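You operate a simulated robot arm through the tools that you are given. There is no shell and no other tool.

Carry out the task below with a simulated two-armed robot. There is one attempt and no reset: what you move stays moved.

Task
Open the desk cards drawer, take the green card from the inside of the desk cards drawer and leave it on the blue mat on the desk and shut the drawer again. Open the lower drawer of the packing bench, fetch the silver mirror from the top of the desk and set it in the inside of the lower drawer of the packing bench and shut the drawer again. Put the relay card on the blue disc. Turn the grade knob to grade 6. Turn the regulator knob to 0 bar. Do these in any order. Set down upright: green card, relay card.

Only the result counts: the job must be done as asked and must still hold three seconds after the hand-in. Knocking over, shifting, dropping, spilling or breaking anything else fails it.

Robot
Two 7-joint arms with three-finger grippers on one trunk, on a base that drives. Base frame: it is fixed to the floor where the robot stands at the start and does not move with it; the origin is under the middle of the robot, x ahead of it, y to its left, z up. Lengths are in mm, angles in rad, forces in N, time in s.
The left shoulder is at the start at [30, 124, 1008], the right one opposite. With the tool pointing down near the work surface each hand reaches from about 100 to 720 mm from the robot's upright axis, wherever it stands, measured 20 degrees to its own side. Places, roughly: blue disc [500, 3250, 1000]; blue mat on the desk (12x15 cm) [960, -360, 760]; desk cards drawer [600, 0, 600]; grade knob [3400, 0, 1100]; green card [750, 0, 500]; inside of the lower drawer of the packing bench [-500, 3000, 600]; lower drawer of the packing bench [-500, 3000, 600]; regulator knob [3800, -2200, 400]; relay card [750, 1500, 750]; silver mirror [1000, 0, 750]. Payload 2.2 kg a hand.
The TCP of each hand is the grasp point between the finger pads, 28 mm short of the fingertips. In the tool frame z runs along the fingers and y along their closing line. Largest opening 102 mm; the body of the gripper starts 71 mm behind the TCP.
Orientation is told as [roll, pitch, yaw] about the base's x, y, z axes, in that order, counted from this pose: with the fingers straight down and closing along the base's y, the tool's x points along the base's -x, its y along +y and its z along -z.

Tools
- The arms move only by the tool arm_command. It takes "left_increments", "right_increments" or both (then of equal length, played together; a hand with none holds still); each is a list of rows, each a list of 6 numbers: the shift along the tool's x, y, z in units of 20 mm (1.0 is 20 mm), then the turn, a rotation vector about the tool's x, y, z in units of 6 degrees (1.0 is 6 degrees). In form: [[dx, dy, dz, ax, ay, az], ...]. A call has 1 to 20 rows; each row shifts and turns the commanded pose from where the row before left it, along the tool's axes as they then stand. "left_jaw" and "right_jaw" are, for a hand that has rows, the opening, from 0 (shut) to 1 (fully open), set as the call begins (left out, the last holds). A call with a number of a shift or a turn outside -1 to 1 is refused whole. A row lasts 0.2 s, in which the tool goes at most 50 mm and 0.15 rad; a call with a longer step from one row to the next is refused whole, and so is a gripper value outside its range. Where a pose cannot be reached the arm comes as near as it can. A force on the tool above 40 N (or 10 N above the force at the start of the call, whichever is more), or a blocked arm, ends the call early, and 0.2 s more pass. Each finger halts on what it meets, pressing with about 26 N; the grip force reading is that of the motor and also rises with nothing between the fingers. The clock runs only during rows and for 0.2 s after the last one: add rows that do not move to give the fingers time. The reply holds the time, the measured pose of the TCP, the force on the tool along the base axes, the opening and the grip force, in the units named above and with some noise, with the torque about the TCP (base axes, N m) and any sound that the robot's microphone picked up, and new pictures: "show" is both (left out), scene, wrist or none (wrist: the cameras of the hands that moved).
- Cameras (640 x 400 px; columns grow to the right, rows downward): "scene" is now at [38.7, 0.5, 1713.6]; the picture's right is [0.01, -1.00, 0.00], its down [-0.85, -0.01, -0.53] and it looks along [0.53, 0.00, -0.85] (base axes); focal length 278 px, centre (320, 200). "left" rides on the left gripper at [72, 38, -86] in its tool frame; the picture's right is [-0.46, 0.89, 0.00], its down [-0.60, -0.32, -0.73] and it looks along [-0.65, -0.34, 0.68] (tool axes); focal length 256 px, centre (320, 200). "right" rides on the right gripper at [69, 44, -86] in its tool frame; the picture's right is [-0.53, 0.85, 0.00], its down [-0.58, -0.36, -0.73] and it looks along [-0.62, -0.39, 0.68] (tool axes); focal length 256 px, centre (320, 200). There is no depth. A picture from a camera that has moved, and an enlarged one, comes with that camera's place and axes in the base frame and with its lens.
- raise_lower(by): slides the trunk up (or, below 0, down) by that many mm; the arms and the scene camera ride with it, the base frame stays. It gives what a move gives, with no picture.
- drive_base(legs): drives the robot by 1 to 6 legs, each [ahead, left, turn to the left] in mm, mm and rad, along the robot's own axes; the way and the turn of a leg run together, so that a leg with both is an arc; at most 1500 mm and 3.142 rad a leg. The arms and the cameras ride along, it lands a little off, and it stops where it bumps. It gives what a move gives, and a new picture of the scene camera.
- turn_head(pan, tilt): turns the head with the scene camera to pan (to the left, within 2.496 rad either way) and tilt (down, from -0.506 to 1.204), counted from straight ahead of the robot. It gives what a move gives, and a new picture of the scene camera.
- zoom(camera, box): a new picture of the part [left, top, right, bottom] of that camera's present view, enlarged. The clock stands still meanwhile.
- sign_off(): hands the job in; it is judged then, once.

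Places have to be worked out from the pictures, the camera data and where the tool is seen. Open the grippers and draw the arms clear of the work before you hand the job in, unless the task says otherwise.

The tools are called as a command line: name --argument value ..., lists and objects as JSON in quotes. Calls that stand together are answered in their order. arm_command: Moves the arms, as the interface text tells. Its arguments: {"type":"object","properties":{"left_increments":{"type":"array","items":{"type":"array","items":{"type":"number"}}},"left_jaw":{"type":"number"},"right_increments":{"type":"array","items":{"type":"array","items":{"type":"number"}}},"right_jaw":{"type":"number"},"show":{"type":"string","enum":["both","scene","wrist","none"]}},"required":[]} The other tools are called the same way: raise_lower (by) slides the trunk up or down; drive_base (legs) drives the base; turn_head (pan, tilt) turns the head that bears the scene camera; zoom (camera, box) takes an enlarged picture of a part of a camera's view; sign_off () hands the job in.

At the start:

```text
clock: 0.0
left_eef_pos: [490.1, 58.5, 955.8]
left_ee_rot: [-0.001, 0.001, 0.0]
left_ft_force: [-0.6, 0.6, -0.8]
left_wrist_torque: [-0.01, 0.02, -0.04]
left_opening: 102.2
left_gripper_force: 0.1
right_eef_pos: [387.9, -304.6, 1030.7]
right_ee_rot: [0.0, -0.001, 0.0]
right_ft_force: [1.0, -0.4, -0.3]
right_wrist_torque: [0.04, 0.01, 0.01]
right_opening: 102.1
right_gripper_force: 0.1
trunk travel left (down, up): [-250.0, 290.0]
robot x, y, heading: [2.7, 1.7, -0.004]
head pan, tilt: [0.007, 1.011]
```

scene: 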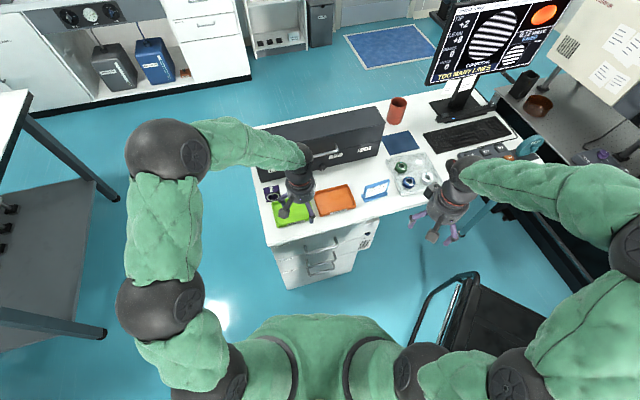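
right: 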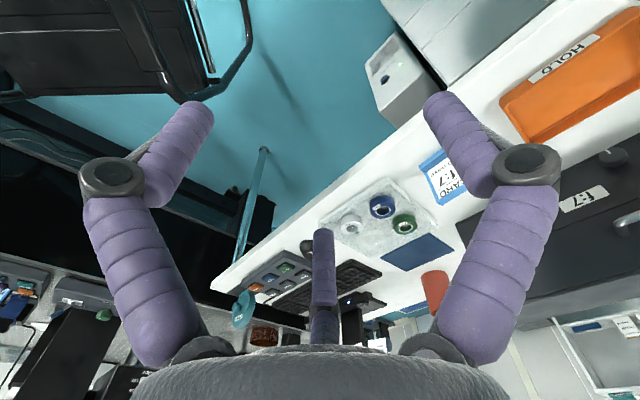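
left: 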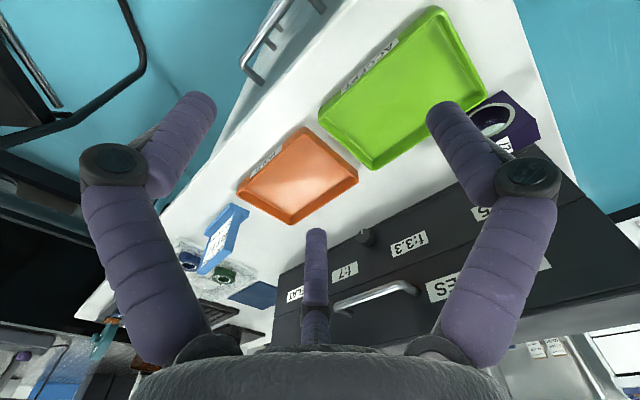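

I start by looking more closely at the desk in the scene picture before moving anything.

zoom --camera "scene" --box '[240, 80, 400, 300]'

zoom --camera "scene" --box '[360, 90, 560, 220]'

turn_head --pan 0.0 --tilt 0.5

turn_head --pan 1.0 --tilt 0.5

turn_head --pan 1.9 --tilt 0.5

turn_head --pan -0.8 --tilt 0.5

```text
1.82 times, centred on (320, 190) of scene
camera zoom: at [38.7, 0.5, 1713.6], right [0.01, -1.0, 0.0], down [-0.85, -0.01, -0.53], along [0.53, 0.0, -0.85], focal length 506 px, centre (320, 218)
```

zoom: 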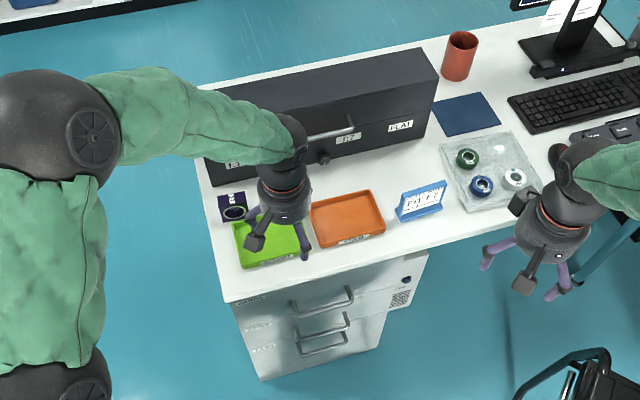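

```text
3.08 times, centred on (460, 155) of scene
camera zoom: at [38.7, 0.5, 1713.6], right [0.01, -1.0, 0.0], down [-0.85, -0.01, -0.53], along [0.53, 0.0, -0.85], focal length 856 px, centre (-111, 338)
```

zoom: 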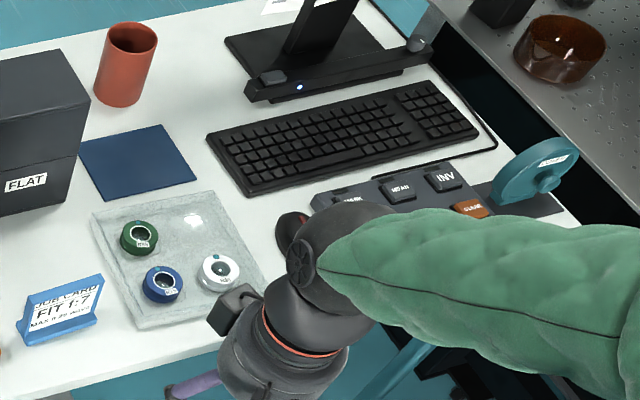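

```text
clock: 0.9
left_eef_pos: [490.2, 57.7, 957.8]
left_ee_rot: [0.0, 0.0, 0.0]
left_ft_force: [0.5, -0.6, -1.3]
left_wrist_torque: [-0.01, -0.01, -0.04]
left_opening: 102.0
left_gripper_force: 0.1
right_eef_pos: [388.8, -305.8, 1030.7]
right_ee_rot: [0.0, 0.0, 0.001]
right_ft_force: [1.0, 0.1, 0.5]
right_wrist_torque: [0.04, 0.01, 0.01]
right_opening: 101.8
right_gripper_force: 0.1
trunk travel left (down, up): [-250.0, 290.0]
robot x, y, heading: [1.2, 0.9, -0.0]
head pan, tilt: [0.0, 0.499]
camera scene: at [60.8, 0.1, 1755.4], right [0.0, -1.0, 0.0], down [-0.48, 0.0, -0.88], along [0.88, 0.0, -0.48], focal length 278 px, centre (320, 200)
```

scene: 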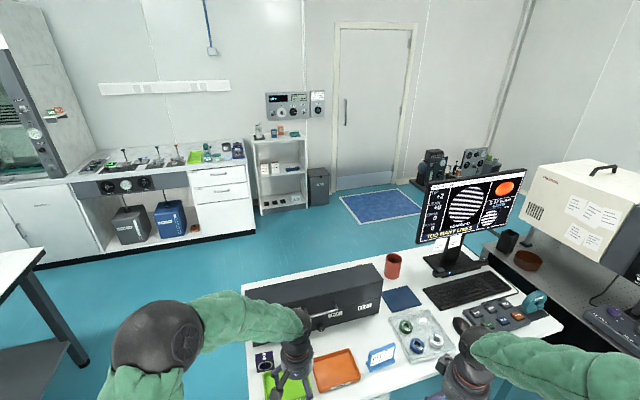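

```text
clock: 2.2
left_eef_pos: [490.0, 58.1, 957.3]
left_ee_rot: [0.0, 0.0, 0.001]
left_ft_force: [-0.4, 0.4, 0.0]
left_wrist_torque: [0.03, 0.03, -0.03]
left_opening: 102.1
left_gripper_force: 0.0
right_eef_pos: [388.1, -305.9, 1030.4]
right_ee_rot: [0.002, 0.001, 0.001]
right_ft_force: [-0.2, -0.1, -0.6]
right_wrist_torque: [-0.01, -0.07, 0.01]
right_opening: 102.1
right_gripper_force: 0.1
trunk travel left (down, up): [-250.0, 290.0]
robot x, y, heading: [1.3, 4.2, -0.0]
head pan, tilt: [1.0, 0.499]
camera scene: at [19.0, 76.6, 1755.5], right [0.84, -0.54, 0.0], down [-0.26, -0.4, -0.88], along [0.47, 0.74, -0.48], focal length 278 px, centre (320, 200)
```

scene: 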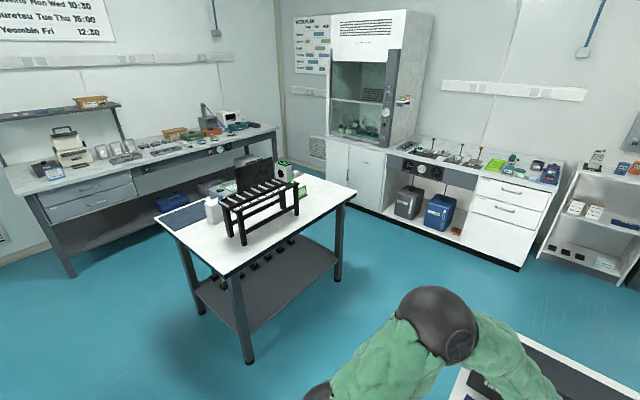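

```text
clock: 3.4
left_eef_pos: [489.0, 59.4, 956.9]
left_ee_rot: [-0.001, 0.0, 0.0]
left_ft_force: [0.0, -0.4, 0.3]
left_wrist_torque: [0.0, -0.02, -0.02]
left_opening: 101.9
left_gripper_force: 0.1
right_eef_pos: [388.5, -306.2, 1028.7]
right_ee_rot: [0.002, 0.0, -0.002]
right_ft_force: [-0.3, 0.1, -0.3]
right_wrist_torque: [0.02, -0.02, 0.02]
right_opening: 102.1
right_gripper_force: 0.0
trunk travel left (down, up): [-250.0, 290.0]
robot x, y, heading: [0.4, 2.1, 0.0]
head pan, tilt: [1.901, 0.499]
camera scene: at [-59.6, 86.2, 1755.5], right [0.95, 0.32, 0.0], down [0.15, -0.45, -0.88], along [-0.28, 0.83, -0.48], focal length 278 px, centre (320, 200)
```

scene: 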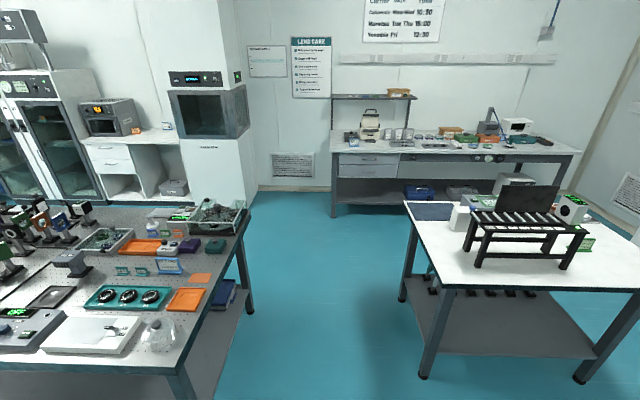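

```text
clock: 5.8
left_eef_pos: [491.5, 58.2, 956.6]
left_ee_rot: [0.001, 0.0, 0.001]
left_ft_force: [-0.1, 0.5, -0.8]
left_wrist_torque: [0.01, -0.01, 0.02]
left_opening: 102.2
left_gripper_force: 0.1
right_eef_pos: [388.5, -305.8, 1030.0]
right_ee_rot: [0.0, 0.001, -0.001]
right_ft_force: [0.0, -0.2, -0.2]
right_wrist_torque: [0.0, -0.02, 0.02]
right_opening: 102.0
right_gripper_force: 0.1
trunk travel left (down, up): [-250.0, 290.0]
robot x, y, heading: [-0.5, -1.3, 0.001]
head pan, tilt: [-0.799, 0.499]
camera scene: at [33.3, -65.1, 1755.5], right [-0.72, -0.7, 0.0], down [-0.33, 0.34, -0.88], along [0.61, -0.63, -0.48], focal length 278 px, centre (320, 200)
```

scene: 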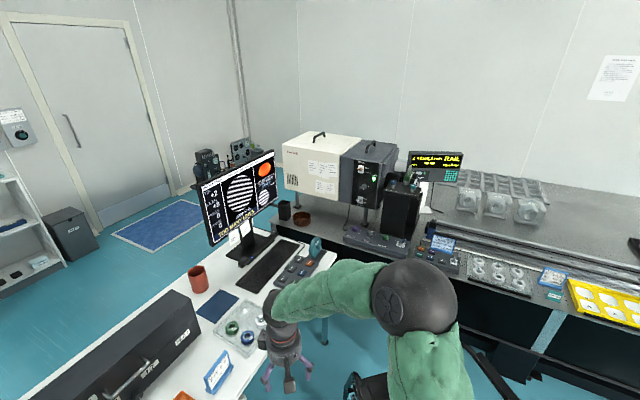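

The room is now mapped roughly. I look down at the desk pedestal to read the drawer labels and look at desk items.

turn_head --pan 0.0 --tilt 1.1

zoom --camera "scene" --box '[270, 160, 390, 235]'

zoom --camera "scene" --box '[250, 130, 350, 192]'

zoom --camera "scene" --box '[350, 90, 450, 152]'

zoom --camera "left" --box '[430, 80, 550, 155]'

zoom --camera "right" --box '[300, 140, 500, 270]'

```text
clock: 6.9
left_eef_pos: [490.3, 58.2, 956.1]
left_ee_rot: [0.0, 0.002, 0.0]
left_ft_force: [-0.3, -0.1, -0.1]
left_wrist_torque: [0.03, -0.04, 0.0]
left_opening: 102.0
left_gripper_force: 0.1
right_eef_pos: [388.4, -305.0, 1029.9]
right_ee_rot: [0.0, 0.0, -0.001]
right_ft_force: [-0.1, -0.1, -0.4]
right_wrist_torque: [-0.01, -0.03, -0.01]
right_opening: 101.8
right_gripper_force: 0.0
trunk travel left (down, up): [-250.0, 290.0]
robot x, y, heading: [1.0, 0.9, 0.001]
head pan, tilt: [0.0, 1.1]
camera scene: at [33.0, 0.0, 1707.8], right [0.0, -1.0, 0.0], down [-0.89, 0.0, -0.45], along [0.45, 0.0, -0.89], focal length 278 px, centre (320, 200)
```

scene: 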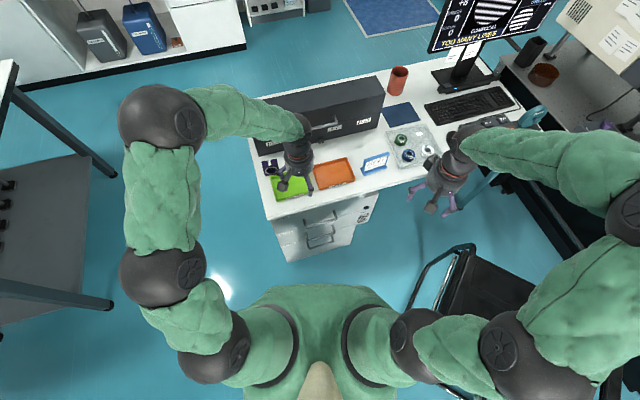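

```text
5.33 times, centred on (330, 198) of scene
camera zoom: at [33.0, 0.0, 1707.8], right [0.0, -1.0, 0.0], down [-0.89, 0.0, -0.45], along [0.45, 0.0, -0.89], focal length 1483 px, centre (267, 213)
```

zoom: 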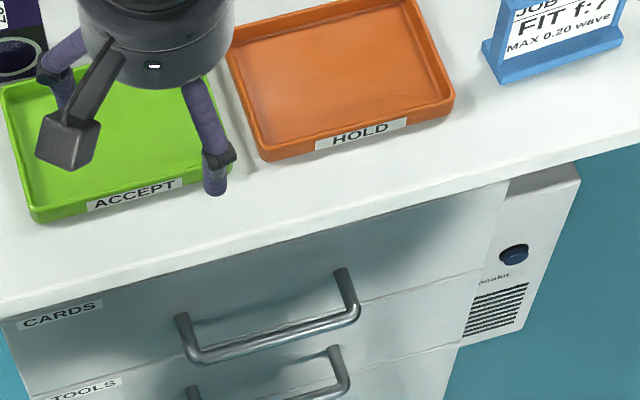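

```text
6.40 times, centred on (300, 161) of scene
camera zoom: at [33.0, 0.0, 1707.8], right [0.0, -1.0, 0.0], down [-0.89, 0.0, -0.45], along [0.45, 0.0, -0.89], focal length 1780 px, centre (448, 450)
```

zoom: 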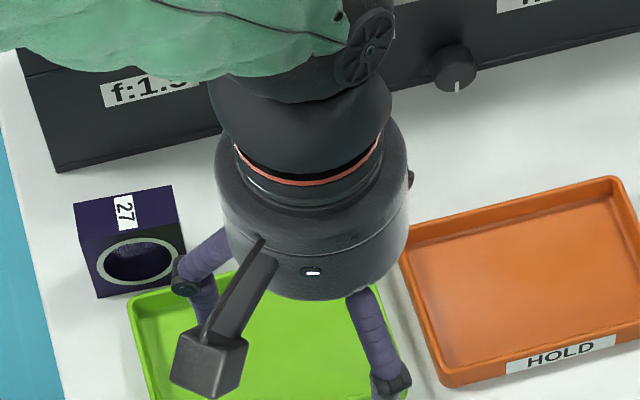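

```text
6.40 times, centred on (400, 121) of scene
camera zoom: at [33.0, 0.0, 1707.8], right [0.0, -1.0, 0.0], down [-0.89, 0.0, -0.45], along [0.45, 0.0, -0.89], focal length 1780 px, centre (-192, 706)
```

zoom: 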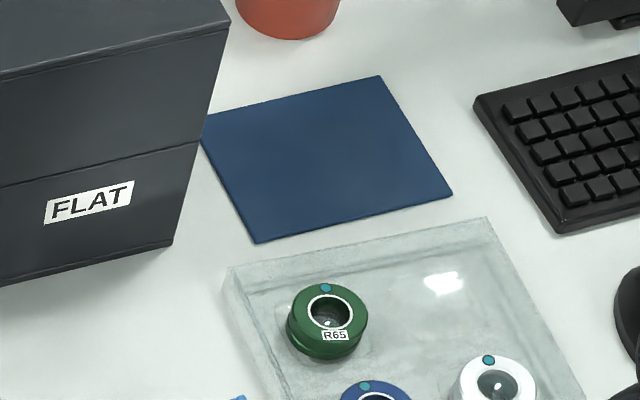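

```text
5.33 times, centred on (490, 118) of left
camera zoom: at [418.7, 96.7, 1043.3], right [0.46, 0.89, 0.0], down [0.6, -0.32, 0.73], along [0.65, -0.34, -0.68], focal length 1365 px, centre (-587, 640)
```

zoom: 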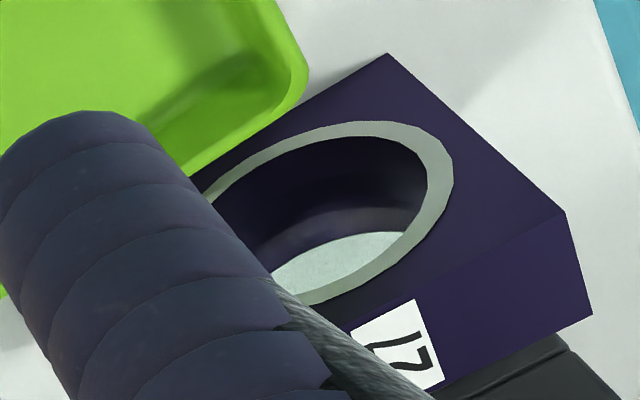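

```text
3.08 times, centred on (400, 205) of right
camera zoom: at [318.9, -263.1, 1116.0], right [0.53, 0.85, 0.0], down [0.58, -0.36, 0.73], along [0.62, -0.39, -0.68], focal length 788 px, centre (74, 185)
```

zoom: 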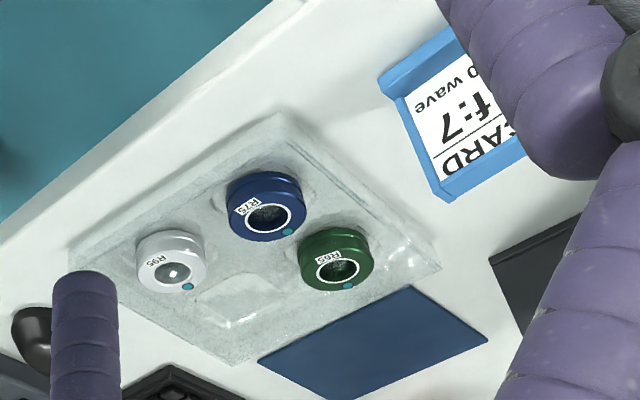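

I can't see a certain "silver mirror" yet: the tray has green R65, blue R79 and white R95 optics, and the region behind the black box is hidden. I raise the trunk and look over it.

raise_lower --by 285

turn_head --pan 0.0 --tilt 0.9

zoom --camera "scene" --box '[220, 100, 420, 230]'

zoom --camera "scene" --box '[380, 80, 580, 210]'

```text
clock: 9.8
left_eef_pos: [490.0, 56.5, 1241.2]
left_ee_rot: [0.001, 0.0, -0.001]
left_ft_force: [-0.2, 0.6, 0.0]
left_wrist_torque: [-0.02, 0.01, 0.0]
left_opening: 102.3
left_gripper_force: 0.0
right_eef_pos: [389.5, -305.8, 1314.7]
right_ee_rot: [0.0, -0.001, -0.001]
right_ft_force: [-0.9, 0.9, 0.2]
right_wrist_torque: [-0.03, 0.02, -0.01]
right_opening: 102.1
right_gripper_force: 0.1
trunk travel left (down, up): [-535.0, 5.0]
robot x, y, heading: [2.5, -0.6, 0.002]
head pan, tilt: [0.0, 1.1]
```

```text
clock: 10.6
left_eef_pos: [491.0, 58.9, 1242.8]
left_ee_rot: [0.001, -0.002, -0.001]
left_ft_force: [-0.2, -0.6, 0.7]
left_wrist_torque: [0.03, 0.0, 0.0]
left_opening: 102.1
left_gripper_force: 0.1
right_eef_pos: [388.1, -305.8, 1314.5]
right_ee_rot: [-0.001, -0.001, 0.001]
right_ft_force: [0.6, -0.2, 1.0]
right_wrist_torque: [0.02, 0.0, 0.01]
right_opening: 101.9
right_gripper_force: 0.1
trunk travel left (down, up): [-535.0, 5.0]
robot x, y, heading: [-3.4, 2.8, -0.003]
head pan, tilt: [0.0, 0.901]
camera scene: at [45.3, 0.1, 2006.5], right [0.0, -1.0, 0.0], down [-0.78, 0.0, -0.62], along [0.62, 0.0, -0.78], focal length 278 px, centre (320, 200)
```

scene: 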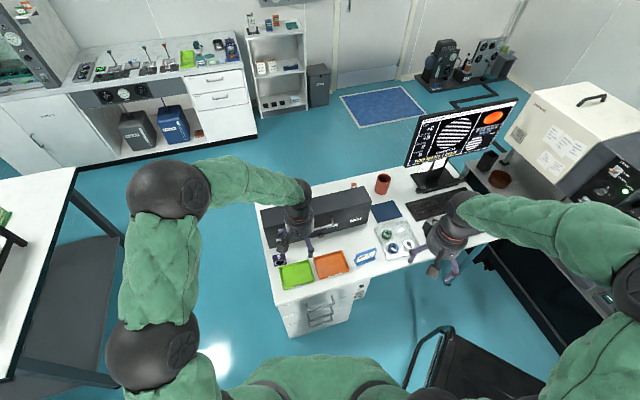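

```text
3.08 times, centred on (320, 165) of scene
camera zoom: at [45.3, 0.1, 2006.5], right [0.0, -1.0, 0.0], down [-0.78, 0.0, -0.62], along [0.62, 0.0, -0.78], focal length 856 px, centre (320, 308)
```

zoom: 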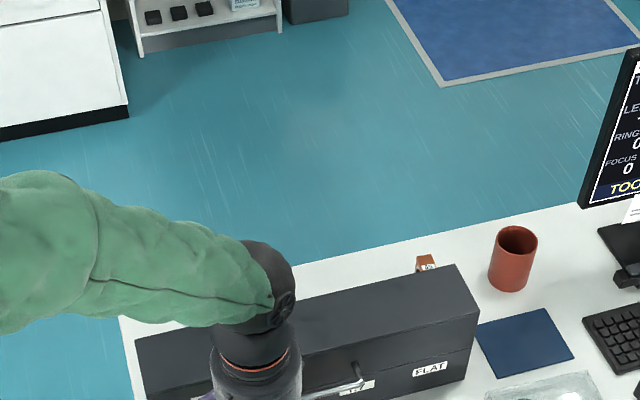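

```text
3.08 times, centred on (480, 145) of scene
camera zoom: at [45.3, 0.1, 2006.5], right [0.0, -1.0, 0.0], down [-0.78, 0.0, -0.62], along [0.62, 0.0, -0.78], focal length 856 px, centre (-172, 369)
```

zoom: 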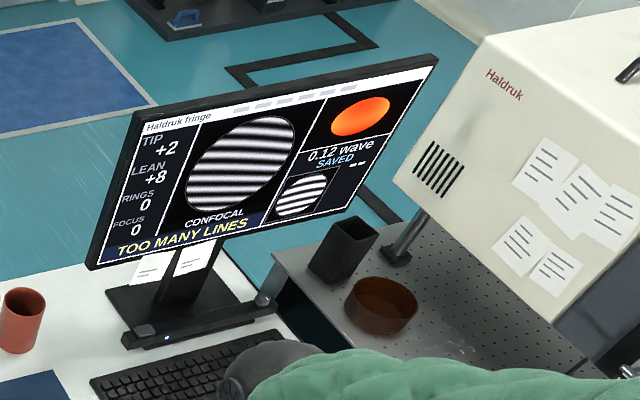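

A small orange item with a label peeps out behind the box. I look with the left wrist camera after pushing the left hand forward high above the box.

arm_command --left_increments '[[-1, 0, 0, 0, 0, 0], [-1, 0, 0, 0, 0, 0], [-1, 0, 0, 0, 0, 0], [-1, 0, 0, 0, 0, 0], [-1, 0, 0, 0, 0, 0], [-1, 0, 0, 0, 0, 0], [-1, 0, 0, 0, 0, 0], [-1, 0, 0, 0, 0, 0], [-1, 0, 0, 0, 0, 0], [-1, 0, 0, 0, 0, 0]]' --show "both"

```text
clock: 12.8
left_eef_pos: [693.1, 58.7, 1240.8]
left_ee_rot: [-0.001, 0.003, -0.001]
left_ft_force: [0.0, -0.8, 0.5]
left_wrist_torque: [0.03, 0.01, -0.02]
left_opening: 102.0
left_gripper_force: 0.1
right_eef_pos: [388.9, -306.1, 1315.4]
right_ee_rot: [0.001, 0.002, -0.001]
right_ft_force: [-0.1, 0.8, 0.6]
right_wrist_torque: [0.0, 0.04, 0.02]
right_opening: 102.0
right_gripper_force: 0.0
trunk travel left (down, up): [-535.0, 5.0]
robot x, y, heading: [0.2, 1.2, -0.001]
head pan, tilt: [0.0, 0.901]
camera scene: at [46.7, -0.1, 2006.5], right [0.0, -1.0, 0.0], down [-0.78, 0.0, -0.62], along [0.62, 0.0, -0.78], focal length 278 px, centre (320, 200)
camera left: at [620.8, 96.9, 1327.8], right [0.46, 0.89, 0.0], down [0.61, -0.32, 0.73], along [0.65, -0.34, -0.68], focal length 256 px, centre (320, 200)
```

scene: 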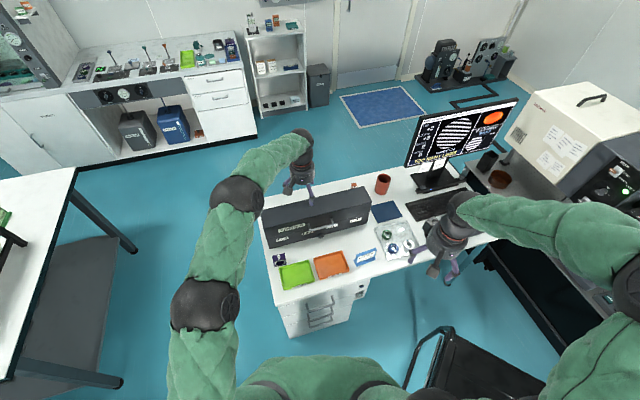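
left: 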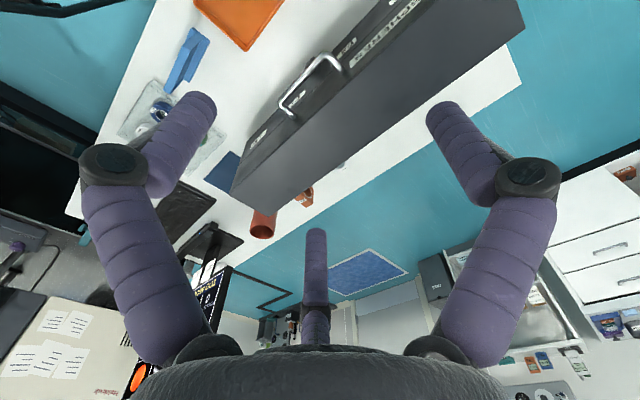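

I zoom into the strip behind the box.

zoom --camera "left" --box '[230, 120, 430, 245]'

zoom --camera "left" --box '[270, 160, 370, 222]'

```text
3.20 times, centred on (330, 182) of left
camera zoom: at [620.8, 96.9, 1327.8], right [0.46, 0.89, 0.0], down [0.61, -0.32, 0.73], along [0.65, -0.34, -0.68], focal length 819 px, centre (288, 256)
```

zoom: 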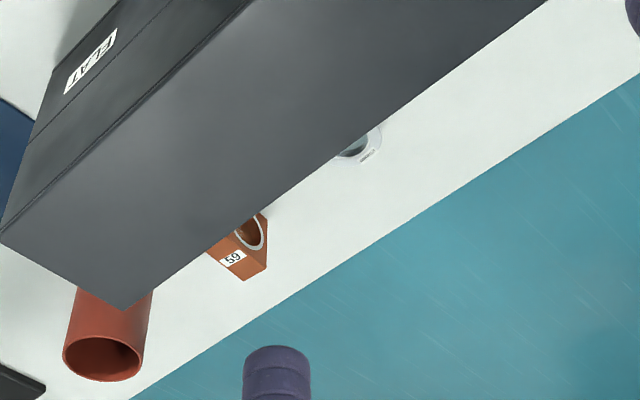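

```text
6.40 times, centred on (320, 191) of left
camera zoom: at [620.8, 96.9, 1327.8], right [0.46, 0.89, 0.0], down [0.61, -0.32, 0.73], along [0.65, -0.34, -0.68], focal length 1638 px, centre (320, 258)
```

zoom: 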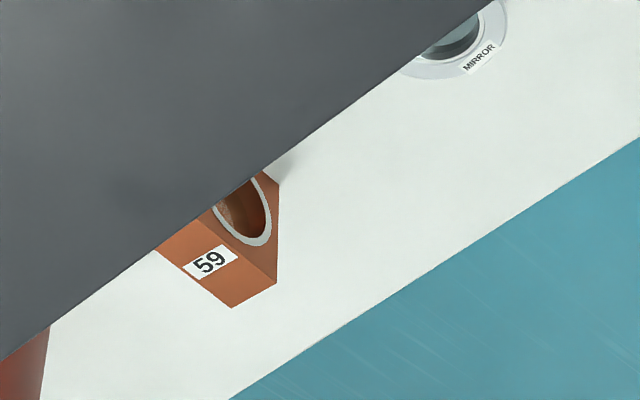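

The silver ring labelled MIRROR lies behind the black box at about (1054, -63, 765). I'll first do the cards drawer: draw the left hand back and lower the trunk, then look at the pedestal.

arm_command --left_increments '[[1, 0, 0, 0, 0, 0], [1, 0, 0, 0, 0, 0], [1, 0, 0, 0, 0, 0], [1, 0, 0, 0, 0, 0], [1, 0, 0, 0, 0, 0], [1, 0, 0, 0, 0, 0], [1, 0, 0, 0, 0, 0], [1, 0, 0, 0, 0, 0], [1, 0, 0, 0, 0, 0], [1, 0, 0, 0, 0, 0], [1, 0.7, 0, 0, 0, 0], [1, 0.7, 0, 0, 0, 0], [1, 0.7, 0, 0, 0, 0], [1, 0.7, 0, 0, 0, 0], [1, 0.7, 0, 0, 0, 0]]' --show "none"

raise_lower --by -285

turn_head --pan 0.0 --tilt 1.15

zoom --camera "scene" --box '[240, 120, 400, 250]'

zoom --camera "left" --box '[0, 0, 640, 400]'

```text
clock: 15.9
left_eef_pos: [389.7, 129.2, 1241.9]
left_ee_rot: [0.0, 0.001, 0.0]
left_ft_force: [-0.4, -0.1, -0.4]
left_wrist_torque: [0.01, -0.04, 0.02]
left_opening: 102.0
left_gripper_force: 0.1
right_eef_pos: [387.4, -305.3, 1315.5]
right_ee_rot: [0.001, 0.001, -0.001]
right_ft_force: [-0.2, 0.2, 0.2]
right_wrist_torque: [0.04, 0.0, -0.01]
right_opening: 102.1
right_gripper_force: 0.1
trunk travel left (down, up): [-535.0, 5.0]
robot x, y, heading: [0.8, -2.5, 0.003]
head pan, tilt: [0.0, 0.901]
```

```text
clock: 18.8
left_eef_pos: [390.7, 128.8, 957.2]
left_ee_rot: [0.0, 0.0, -0.002]
left_ft_force: [0.3, -0.6, 0.6]
left_wrist_torque: [0.0, 0.01, -0.02]
left_opening: 101.9
left_gripper_force: 0.1
right_eef_pos: [388.2, -304.8, 1028.3]
right_ee_rot: [0.002, 0.0, 0.001]
right_ft_force: [-0.3, -0.3, 0.7]
right_wrist_torque: [-0.01, -0.01, 0.02]
right_opening: 102.3
right_gripper_force: 0.1
trunk travel left (down, up): [-250.0, 290.0]
robot x, y, heading: [-0.2, -0.5, 0.0]
head pan, tilt: [0.0, 0.901]
```

```text
clock: 19.6
left_eef_pos: [391.6, 128.7, 957.7]
left_ee_rot: [0.001, 0.0, -0.001]
left_ft_force: [-0.4, 0.2, -0.5]
left_wrist_torque: [0.0, 0.0, -0.03]
left_opening: 101.9
left_gripper_force: 0.0
right_eef_pos: [388.7, -306.2, 1030.0]
right_ee_rot: [0.0, 0.0, 0.001]
right_ft_force: [-0.1, 0.5, 0.3]
right_wrist_torque: [-0.01, -0.01, 0.0]
right_opening: 102.3
right_gripper_force: 0.1
trunk travel left (down, up): [-250.0, 290.0]
robot x, y, heading: [0.9, 1.4, -0.0]
head pan, tilt: [0.0, 1.15]
camera scene: at [29.4, 0.1, 1704.7], right [0.0, -1.0, 0.0], down [-0.91, 0.0, -0.41], along [0.41, 0.0, -0.91], focal length 278 px, centre (320, 200)
```

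scene: 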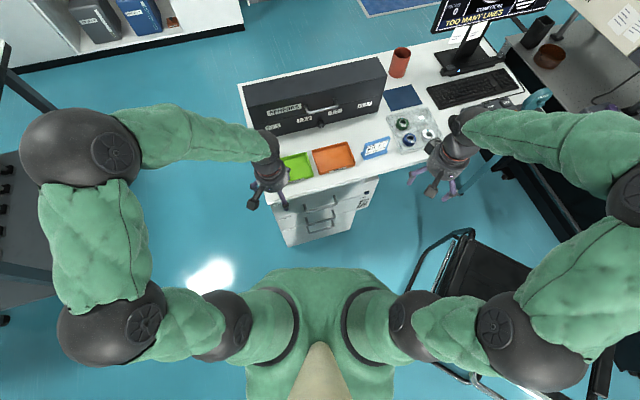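

```text
3.08 times, centred on (320, 185) of scene
camera zoom: at [29.4, 0.1, 1704.7], right [0.0, -1.0, 0.0], down [-0.91, 0.0, -0.41], along [0.41, 0.0, -0.91], focal length 856 px, centre (320, 246)
```

zoom: 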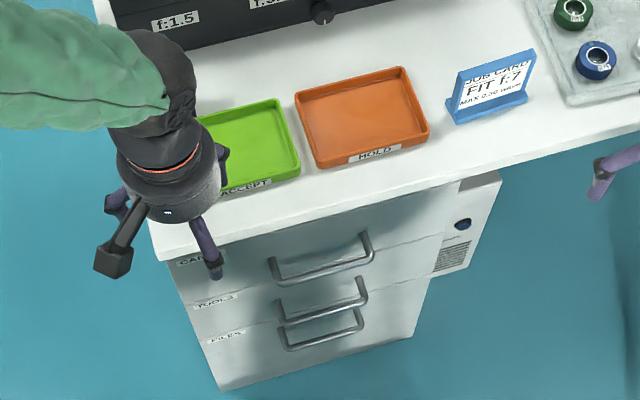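

```text
1.00 times, centred on (320, 200) of left (not enlarged: the box is as wide or as high as the picture)
camera zoom: at [319.0, 166.8, 1043.6], right [0.46, 0.89, 0.0], down [0.6, -0.32, 0.73], along [0.65, -0.34, -0.68], focal length 256 px, centre (320, 200)
```

zoom: 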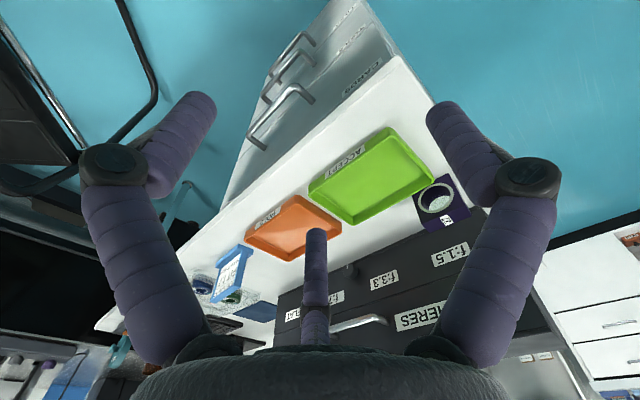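

I zoom the left wrist picture to triangulate the top handle.

zoom --camera "left" --box '[220, 0, 420, 180]'

zoom --camera "scene" --box '[265, 185, 385, 250]'

```text
2.22 times, centred on (320, 90) of left
camera zoom: at [319.0, 166.8, 1043.6], right [0.46, 0.89, 0.0], down [0.6, -0.32, 0.73], along [0.65, -0.34, -0.68], focal length 569 px, centre (320, 444)
```

zoom: 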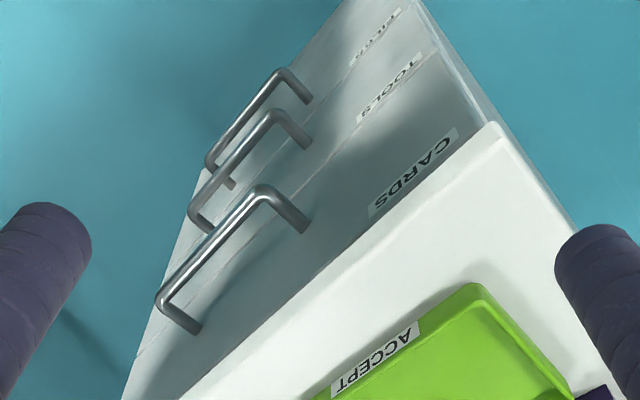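

```text
5.33 times, centred on (325, 218) of scene
camera zoom: at [29.4, 0.1, 1704.7], right [0.0, -1.0, 0.0], down [-0.91, 0.0, -0.41], along [0.41, 0.0, -0.91], focal length 1483 px, centre (293, 107)
```

zoom: 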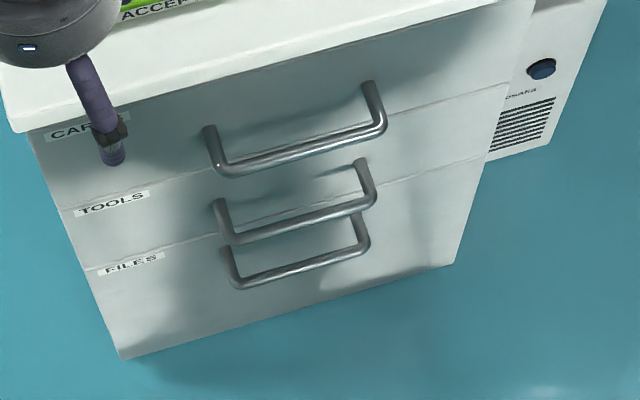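

Triangulating gives the CARDS bar from about (451, 54) to (492, -70) at z≈646, so the desk is yawed about 18° left and the bar stands ~40 mm off the front. I back up 200 mm and turn 0.315 rad to face the drawer squarely, with the handle on the right hand's side.

drive_base --legs '[[-200, 0, 0], [0, 0, 0.315]]'

zoom --camera "scene" --box '[320, 80, 480, 200]'

```text
clock: 22.2
left_eef_pos: [131.2, 243.3, 957.2]
left_ee_rot: [-0.001, 0.0, 0.315]
left_ft_force: [0.2, -1.1, 0.3]
left_wrist_torque: [-0.01, -0.03, 0.0]
left_opening: 102.0
left_gripper_force: 0.0
right_eef_pos: [264.5, -170.0, 1030.8]
right_ee_rot: [-0.002, 0.001, 0.315]
right_ft_force: [-0.6, 0.6, 0.1]
right_wrist_torque: [-0.02, 0.0, -0.02]
right_opening: 102.0
right_gripper_force: 0.2
trunk travel left (down, up): [-250.0, 290.0]
robot x, y, heading: [-196.9, -0.6, 0.311]
head pan, tilt: [0.0, 1.15]
camera scene: at [-171.9, 9.7, 1704.6], right [0.31, -0.95, 0.0], down [-0.87, -0.28, -0.41], along [0.39, 0.13, -0.91], focal length 278 px, centre (320, 200)
```

scene: 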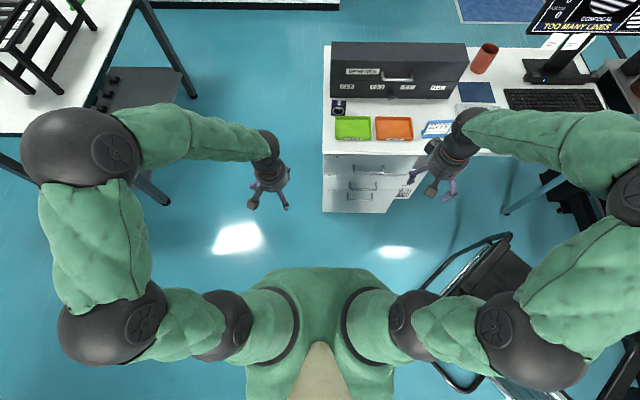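

```text
3.33 times, centred on (400, 140) of scene
camera zoom: at [-171.9, 9.7, 1704.6], right [0.31, -0.95, 0.0], down [-0.87, -0.28, -0.41], along [0.39, 0.13, -0.91], focal length 927 px, centre (53, 400)
```

zoom: 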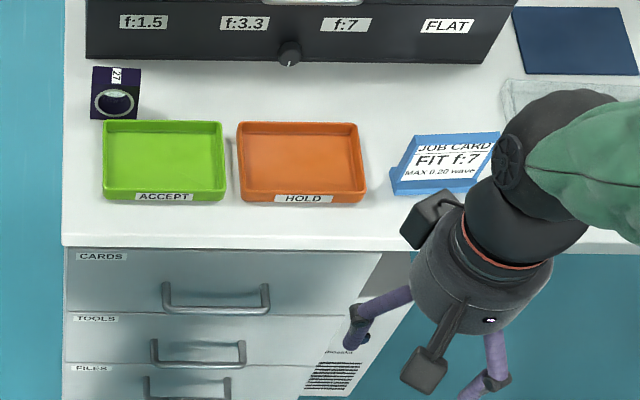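

Facing the drawer, the bar centre comes out again at (470, -8, 646). I orient the right hand: -90° about its axis, then 60° tilt forward, so the fingers straddle the horizontal bar.

arm_command --right_increments '[[0, 0, 0, 0, 0, -1], [0, 0, 0, 0, 0, -1], [0, 0, 0, 0, 0, -1], [0, 0, 0, 0, 0, -1], [0, 0, 0, 0, 0, -1], [0, 0, 0, 0, 0, -1], [0, 0, 0, 0, 0, -1], [0, 0, 0, 0, 0, -1], [0, 0, 0, 0, 0, -1], [0, 0, 0, 0, 0, -1], [0, 0, 0, 0, 0, -1], [0, 0, 0, 0, 0, -1], [0, 0, 0, 0, 0, -1], [0, 0, 0, 0, 0, -1], [0, 0, 0, 0, 0, -1]]' --right_jaw 0.5 --show "none"

arm_command --right_increments '[[0, 0, 0, 1, 0, 0], [0, 0, 0, 1, 0, 0], [0, 0, 0, 1, 0, 0], [0, 0, 0, 1, 0, 0], [0, 0, 0, 1, 0, 0], [0, 0, 0, 1, 0, 0], [0, 0, 0, 1, 0, 0], [0, 0, 0, 1, 0, 0], [0, 0, 0, 1, 0, 0], [0, 0, 0, 1, 0, 0]]' --show "both"

```text
clock: 25.4
left_eef_pos: [133.4, 243.6, 957.6]
left_ee_rot: [0.0, 0.0, 0.314]
left_ft_force: [0.1, -0.1, 0.3]
left_wrist_torque: [-0.04, 0.02, 0.03]
left_opening: 101.9
left_gripper_force: 0.0
right_eef_pos: [263.5, -170.7, 1030.8]
right_ee_rot: [0.0, -0.001, 1.886]
right_ft_force: [-0.4, 0.1, 0.7]
right_wrist_torque: [0.02, -0.01, 0.01]
right_opening: 51.0
right_gripper_force: 0.1
trunk travel left (down, up): [-250.0, 290.0]
robot x, y, heading: [-200.6, -1.1, 0.312]
head pan, tilt: [0.0, 1.15]
```

```text
clock: 27.6
left_eef_pos: [132.5, 243.0, 957.5]
left_ee_rot: [0.0, -0.001, 0.314]
left_ft_force: [0.2, 0.5, -0.2]
left_wrist_torque: [0.02, -0.03, 0.02]
left_opening: 101.9
left_gripper_force: 0.1
right_eef_pos: [263.2, -170.4, 1031.1]
right_ee_rot: [-1.049, -0.003, 1.886]
right_ft_force: [-0.7, -0.4, 0.7]
right_wrist_torque: [0.02, 0.02, -0.03]
right_opening: 50.9
right_gripper_force: 0.0
trunk travel left (down, up): [-250.0, 290.0]
robot x, y, heading: [-200.3, 1.1, 0.317]
head pan, tilt: [0.0, 1.15]
camera scene: at [-171.7, 9.3, 1704.6], right [0.31, -0.95, 0.0], down [-0.87, -0.28, -0.41], along [0.39, 0.13, -0.91], focal length 278 px, centre (320, 200)
camera right: at [193.4, -266.8, 1034.7], right [-0.57, 0.38, -0.73], down [-0.61, 0.41, 0.68], along [0.56, 0.83, 0.0], focal length 256 px, centre (320, 200)
```

scene: 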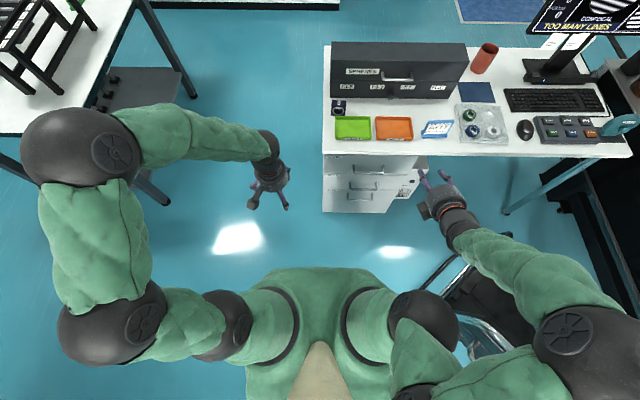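
right: 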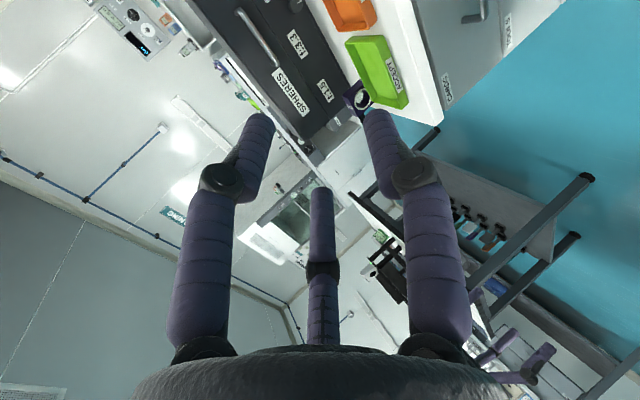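

Orientation is as wanted (60° forward tilt). I bring the hand down and forward to a pre-grasp spot 70 mm short of the bar.

arm_command --right_increments '[[-0.26, 0.62, 0.98, 0, 0, 0], [-0.26, 0.62, 0.98, 0, 0, 0], [-0.26, 0.62, 0.98, 0, 0, 0], [-0.26, 0.62, 0.98, 0, 0, 0], [-0.26, 0.62, 0.98, 0, 0, 0], [-0.26, 0.62, 0.98, 0, 0, 0], [-0.26, 0.62, 0.98, 0, 0, 0], [-0.26, 0.62, 0.98, 0, 0, 0], [-0.26, 0.62, 0.98, 0, 0, 0], [-0.26, 0.62, 0.98, 0, 0, 0], [-0.26, 0.62, 0.98, 0, 0, 0], [-0.26, 0.62, 0.98, 0, 0, 0], [-0.26, 0.62, 0.98, 0, 0, 0], [-0.26, 0.62, 0.98, 0, 0, 0], [-0.26, 0.62, 0.98, 0, 0, 0], [-0.26, 0.62, 0.98, 0, 0, 0], [-0.26, 0.62, 0.98, 0, 0, 0]]' --show "both"

zoom --camera "scene" --box '[310, 130, 450, 230]'

```text
clock: 31.2
left_eef_pos: [133.0, 242.6, 957.7]
left_ee_rot: [0.0, -0.001, 0.314]
left_ft_force: [-0.3, 0.8, -0.3]
left_wrist_torque: [0.03, 0.01, 0.0]
left_opening: 101.9
left_gripper_force: 0.0
right_eef_pos: [412.7, -29.0, 680.9]
right_ee_rot: [-1.047, 0.0, 1.886]
right_ft_force: [-0.2, -0.2, 0.6]
right_wrist_torque: [0.0, 0.02, -0.01]
right_opening: 50.8
right_gripper_force: 0.1
trunk travel left (down, up): [-250.0, 290.0]
robot x, y, heading: [-202.9, 1.9, 0.311]
head pan, tilt: [0.0, 1.15]
camera scene: at [-171.2, 9.4, 1704.6], right [0.31, -0.95, 0.0], down [-0.87, -0.28, -0.41], along [0.39, 0.13, -0.91], focal length 278 px, centre (320, 200)
camera right: at [341.8, -125.6, 685.8], right [-0.57, 0.38, -0.73], down [-0.61, 0.41, 0.68], along [0.56, 0.83, 0.0], focal length 256 px, centre (320, 200)
```

scene: 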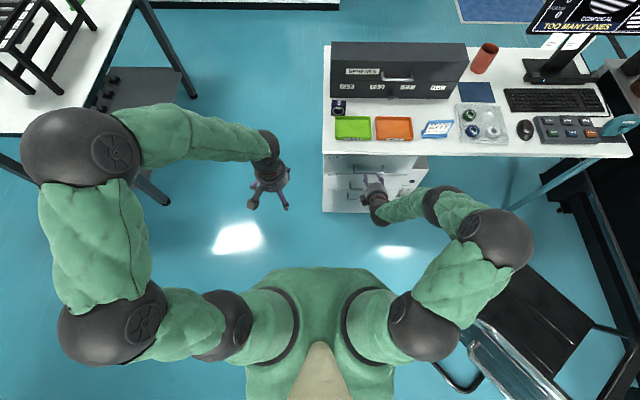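
right: 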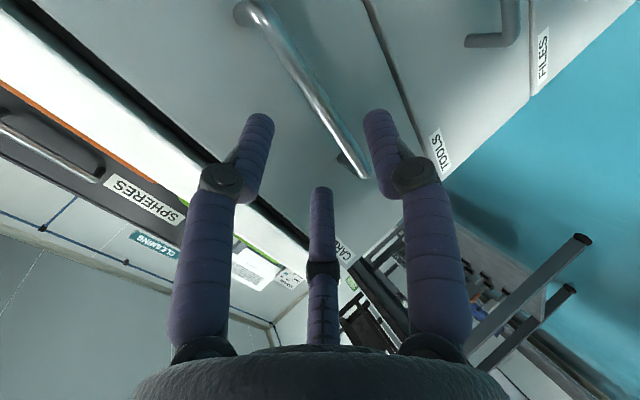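

```text
4.00 times, centred on (380, 180) of scene
camera zoom: at [-171.2, 9.4, 1704.6], right [0.31, -0.95, 0.0], down [-0.87, -0.28, -0.41], along [0.39, 0.13, -0.91], focal length 1112 px, centre (80, 280)
```

zoom: 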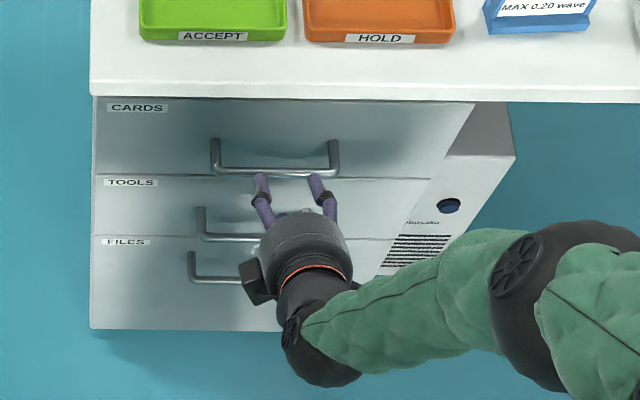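

The hand shows three fingers: one on the tool's +y side and a pair opposing it, so the bar along tool x still suits. I go 44 mm closer with a little wider jaw and check the view.

arm_command --right_increments '[[0, -0.2, 0.7, 0, 0, 0], [0, 0, 0.7, 0, 0, 0], [0, 0, 0.8, 0, 0, 0]]' --right_jaw 0.6 --show "wrist"

zoom --camera "scene" --box '[340, 140, 420, 200]'

```text
clock: 32.0
left_eef_pos: [133.5, 243.6, 957.3]
left_ee_rot: [0.001, 0.001, 0.314]
left_ft_force: [0.1, 0.1, -0.4]
left_wrist_torque: [0.0, -0.01, 0.01]
left_opening: 102.0
left_gripper_force: 0.0
right_eef_pos: [449.4, -18.3, 661.8]
right_ee_rot: [-1.048, 0.001, 1.885]
right_ft_force: [0.5, -0.6, 0.7]
right_wrist_torque: [0.0, -0.03, -0.02]
right_opening: 61.3
right_gripper_force: 0.0
trunk travel left (down, up): [-250.0, 290.0]
robot x, y, heading: [-197.6, -0.9, 0.313]
head pan, tilt: [0.0, 1.15]
camera right: at [378.5, -114.1, 667.8], right [-0.57, 0.38, -0.73], down [-0.61, 0.41, 0.68], along [0.56, 0.83, 0.0], focal length 256 px, centre (320, 200)
```

right: 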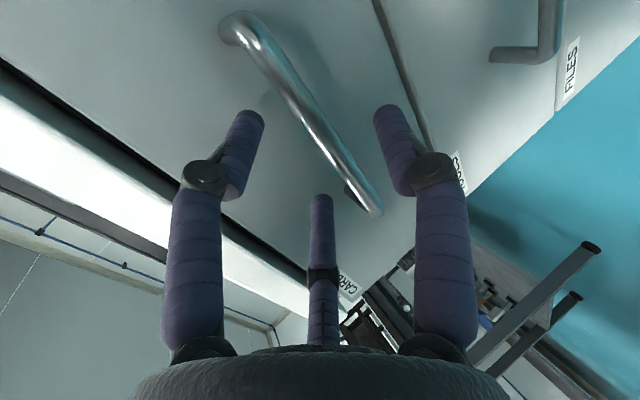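

```text
6.67 times, centred on (380, 170) of scene
camera zoom: at [-171.2, 9.5, 1704.6], right [0.31, -0.95, 0.0], down [-0.87, -0.28, -0.41], along [0.39, 0.13, -0.91], focal length 1854 px, centre (-80, 400)
```

zoom: 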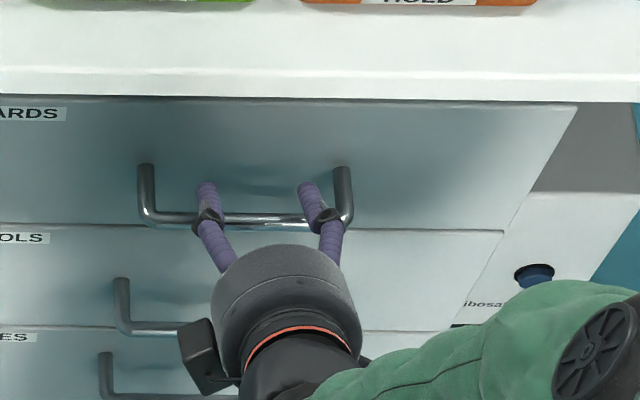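

The bar runs between the single finger and the pair. I advance 20 mm more, shifted 10 mm left, and close on it.

arm_command --right_increments '[[-0.4, 0, 0.5, 0, 0, 0], [0, 0, 0.6, 0, 0, 0]]' --show "none"

arm_command --right_increments '[[0, 0, 0, 0, 0, 0], [0, 0, 0, 0, 0, 0], [0, 0, 0, 0, 0, 0]]' --right_jaw 0.0 --show "wrist"

```text
clock: 32.6
left_eef_pos: [131.8, 242.0, 956.6]
left_ee_rot: [0.001, 0.002, 0.315]
left_ft_force: [-0.2, 0.0, 0.8]
left_wrist_torque: [0.03, -0.01, -0.03]
left_opening: 102.0
left_gripper_force: 0.0
right_eef_pos: [465.2, -4.4, 651.0]
right_ee_rot: [-1.046, -0.002, 1.885]
right_ft_force: [0.8, 0.1, 0.8]
right_wrist_torque: [-0.02, 0.03, -0.05]
right_opening: 61.5
right_gripper_force: 0.2
trunk travel left (down, up): [-250.0, 290.0]
robot x, y, heading: [-202.4, -5.4, 0.313]
head pan, tilt: [0.0, 1.15]
```

```text
clock: 33.4
left_eef_pos: [133.4, 242.1, 957.5]
left_ee_rot: [0.0, 0.0, 0.314]
left_ft_force: [0.0, 0.1, -0.1]
left_wrist_torque: [-0.02, -0.01, 0.03]
left_opening: 102.0
left_gripper_force: 0.0
right_eef_pos: [464.4, -5.0, 649.3]
right_ee_rot: [-1.043, -0.004, 1.884]
right_ft_force: [-2.5, -2.1, -7.1]
right_wrist_torque: [-0.1, -0.04, -0.7]
right_opening: 19.1
right_gripper_force: 44.2
trunk travel left (down, up): [-250.0, 290.0]
robot x, y, heading: [-196.6, -0.8, 0.313]
head pan, tilt: [0.0, 1.15]
camera right: at [393.3, -100.7, 655.2], right [-0.57, 0.38, -0.73], down [-0.6, 0.41, 0.68], along [0.56, 0.83, 0.0], focal length 256 px, centre (320, 200)
```

right: 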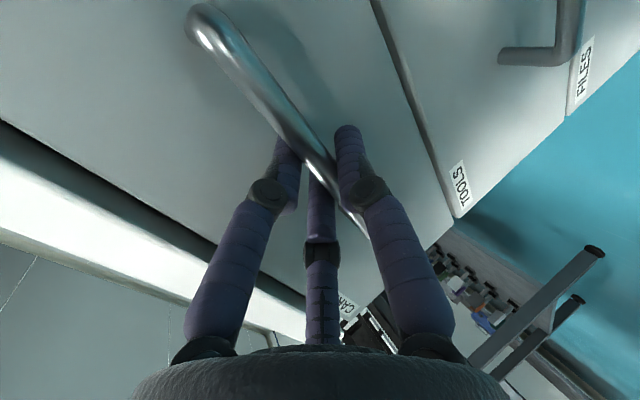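

Gripped (opening 19 mm, 44 N). I pull along the drawer's outward direction, first 60 mm.

arm_command --right_increments '[[-0.02, 0.25, -0.433, 0, 0, 0], [-0.02, 0.5, -0.866, 0, 0, 0], [-0.02, 0.5, -0.866, 0, 0, 0], [-0.02, 0.25, -0.433, 0, 0, 0]]' --show "scene"

```text
clock: 34.4
left_eef_pos: [132.9, 243.8, 956.1]
left_ee_rot: [0.0, 0.0, 0.315]
left_ft_force: [-0.3, -0.7, 0.4]
left_wrist_torque: [-0.01, -0.01, -0.02]
left_opening: 101.8
left_gripper_force: 0.1
right_eef_pos: [406.1, -22.0, 649.8]
right_ee_rot: [-1.044, -0.001, 1.883]
right_ft_force: [-2.4, 1.7, -7.0]
right_wrist_torque: [-0.46, -0.1, -1.41]
right_opening: 19.1
right_gripper_force: 43.8
trunk travel left (down, up): [-250.0, 290.0]
robot x, y, heading: [-200.6, 0.3, 0.31]
head pan, tilt: [0.0, 1.15]
camera scene: at [-171.2, 9.5, 1704.6], right [0.31, -0.95, 0.0], down [-0.87, -0.28, -0.41], along [0.39, 0.13, -0.91], focal length 278 px, centre (320, 200)
```

scene: 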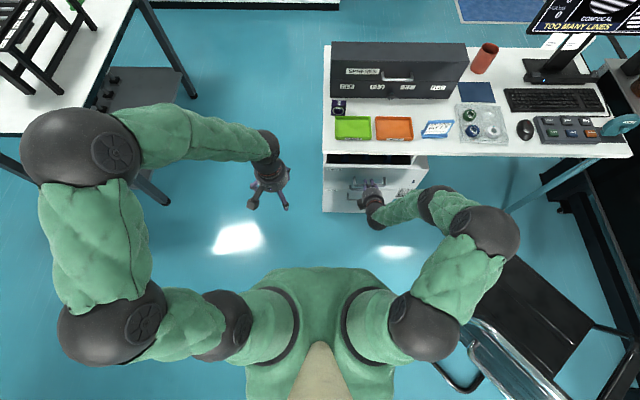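

The drawer slides easily at yaw ≈0.284. I keep pulling another 200 mm.

arm_command --right_increments '[[-0.02, 0.4, -0.7, 0, 0, 0], [-0.02, 0.5, -0.866, 0, 0, 0], [-0.02, 0.5, -0.866, 0, 0, 0], [-0.02, 0.5, -0.866, 0, 0, 0], [-0.02, 0.5, -0.866, 0, 0, 0], [-0.02, 0.5, -0.866, 0, 0, 0], [-0.02, 0.5, -0.866, 0, 0, 0], [-0.02, 0.5, -0.866, 0, 0, 0], [-0.02, 0.5, -0.866, 0, 0, 0], [-0.02, 0.3, -0.52, 0, 0, 0]]' --show "scene"

zoom --camera "scene" --box '[310, 120, 450, 240]'

```text
clock: 36.6
left_eef_pos: [132.9, 242.4, 956.3]
left_ee_rot: [0.003, 0.0, 0.314]
left_ft_force: [0.7, 0.2, -0.3]
left_wrist_torque: [0.06, 0.0, -0.02]
left_opening: 102.2
left_gripper_force: 0.1
right_eef_pos: [225.9, -77.3, 649.0]
right_ee_rot: [-1.044, -0.002, 1.885]
right_ft_force: [0.2, -6.1, -30.1]
right_wrist_torque: [0.32, 0.18, 0.39]
right_opening: 18.8
right_gripper_force: 44.1
trunk travel left (down, up): [-250.0, 290.0]
robot x, y, heading: [-201.6, -1.1, 0.312]
head pan, tilt: [0.0, 1.15]
camera scene: at [-169.7, 8.3, 1704.5], right [0.31, -0.95, 0.0], down [-0.87, -0.28, -0.41], along [0.39, 0.13, -0.91], focal length 278 px, centre (320, 200)
```

scene: 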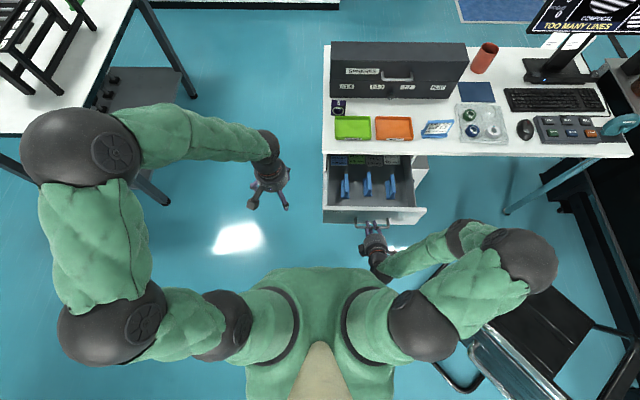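

```text
3.33 times, centred on (380, 180) of scene
camera zoom: at [-169.7, 8.3, 1704.5], right [0.31, -0.95, 0.0], down [-0.87, -0.28, -0.41], along [0.39, 0.13, -0.91], focal length 927 px, centre (120, 267)
```

zoom: 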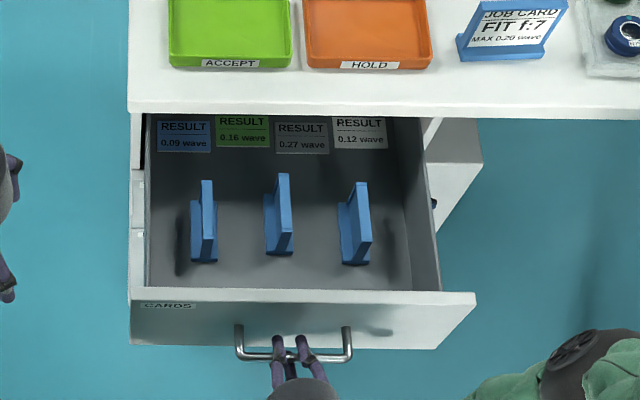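

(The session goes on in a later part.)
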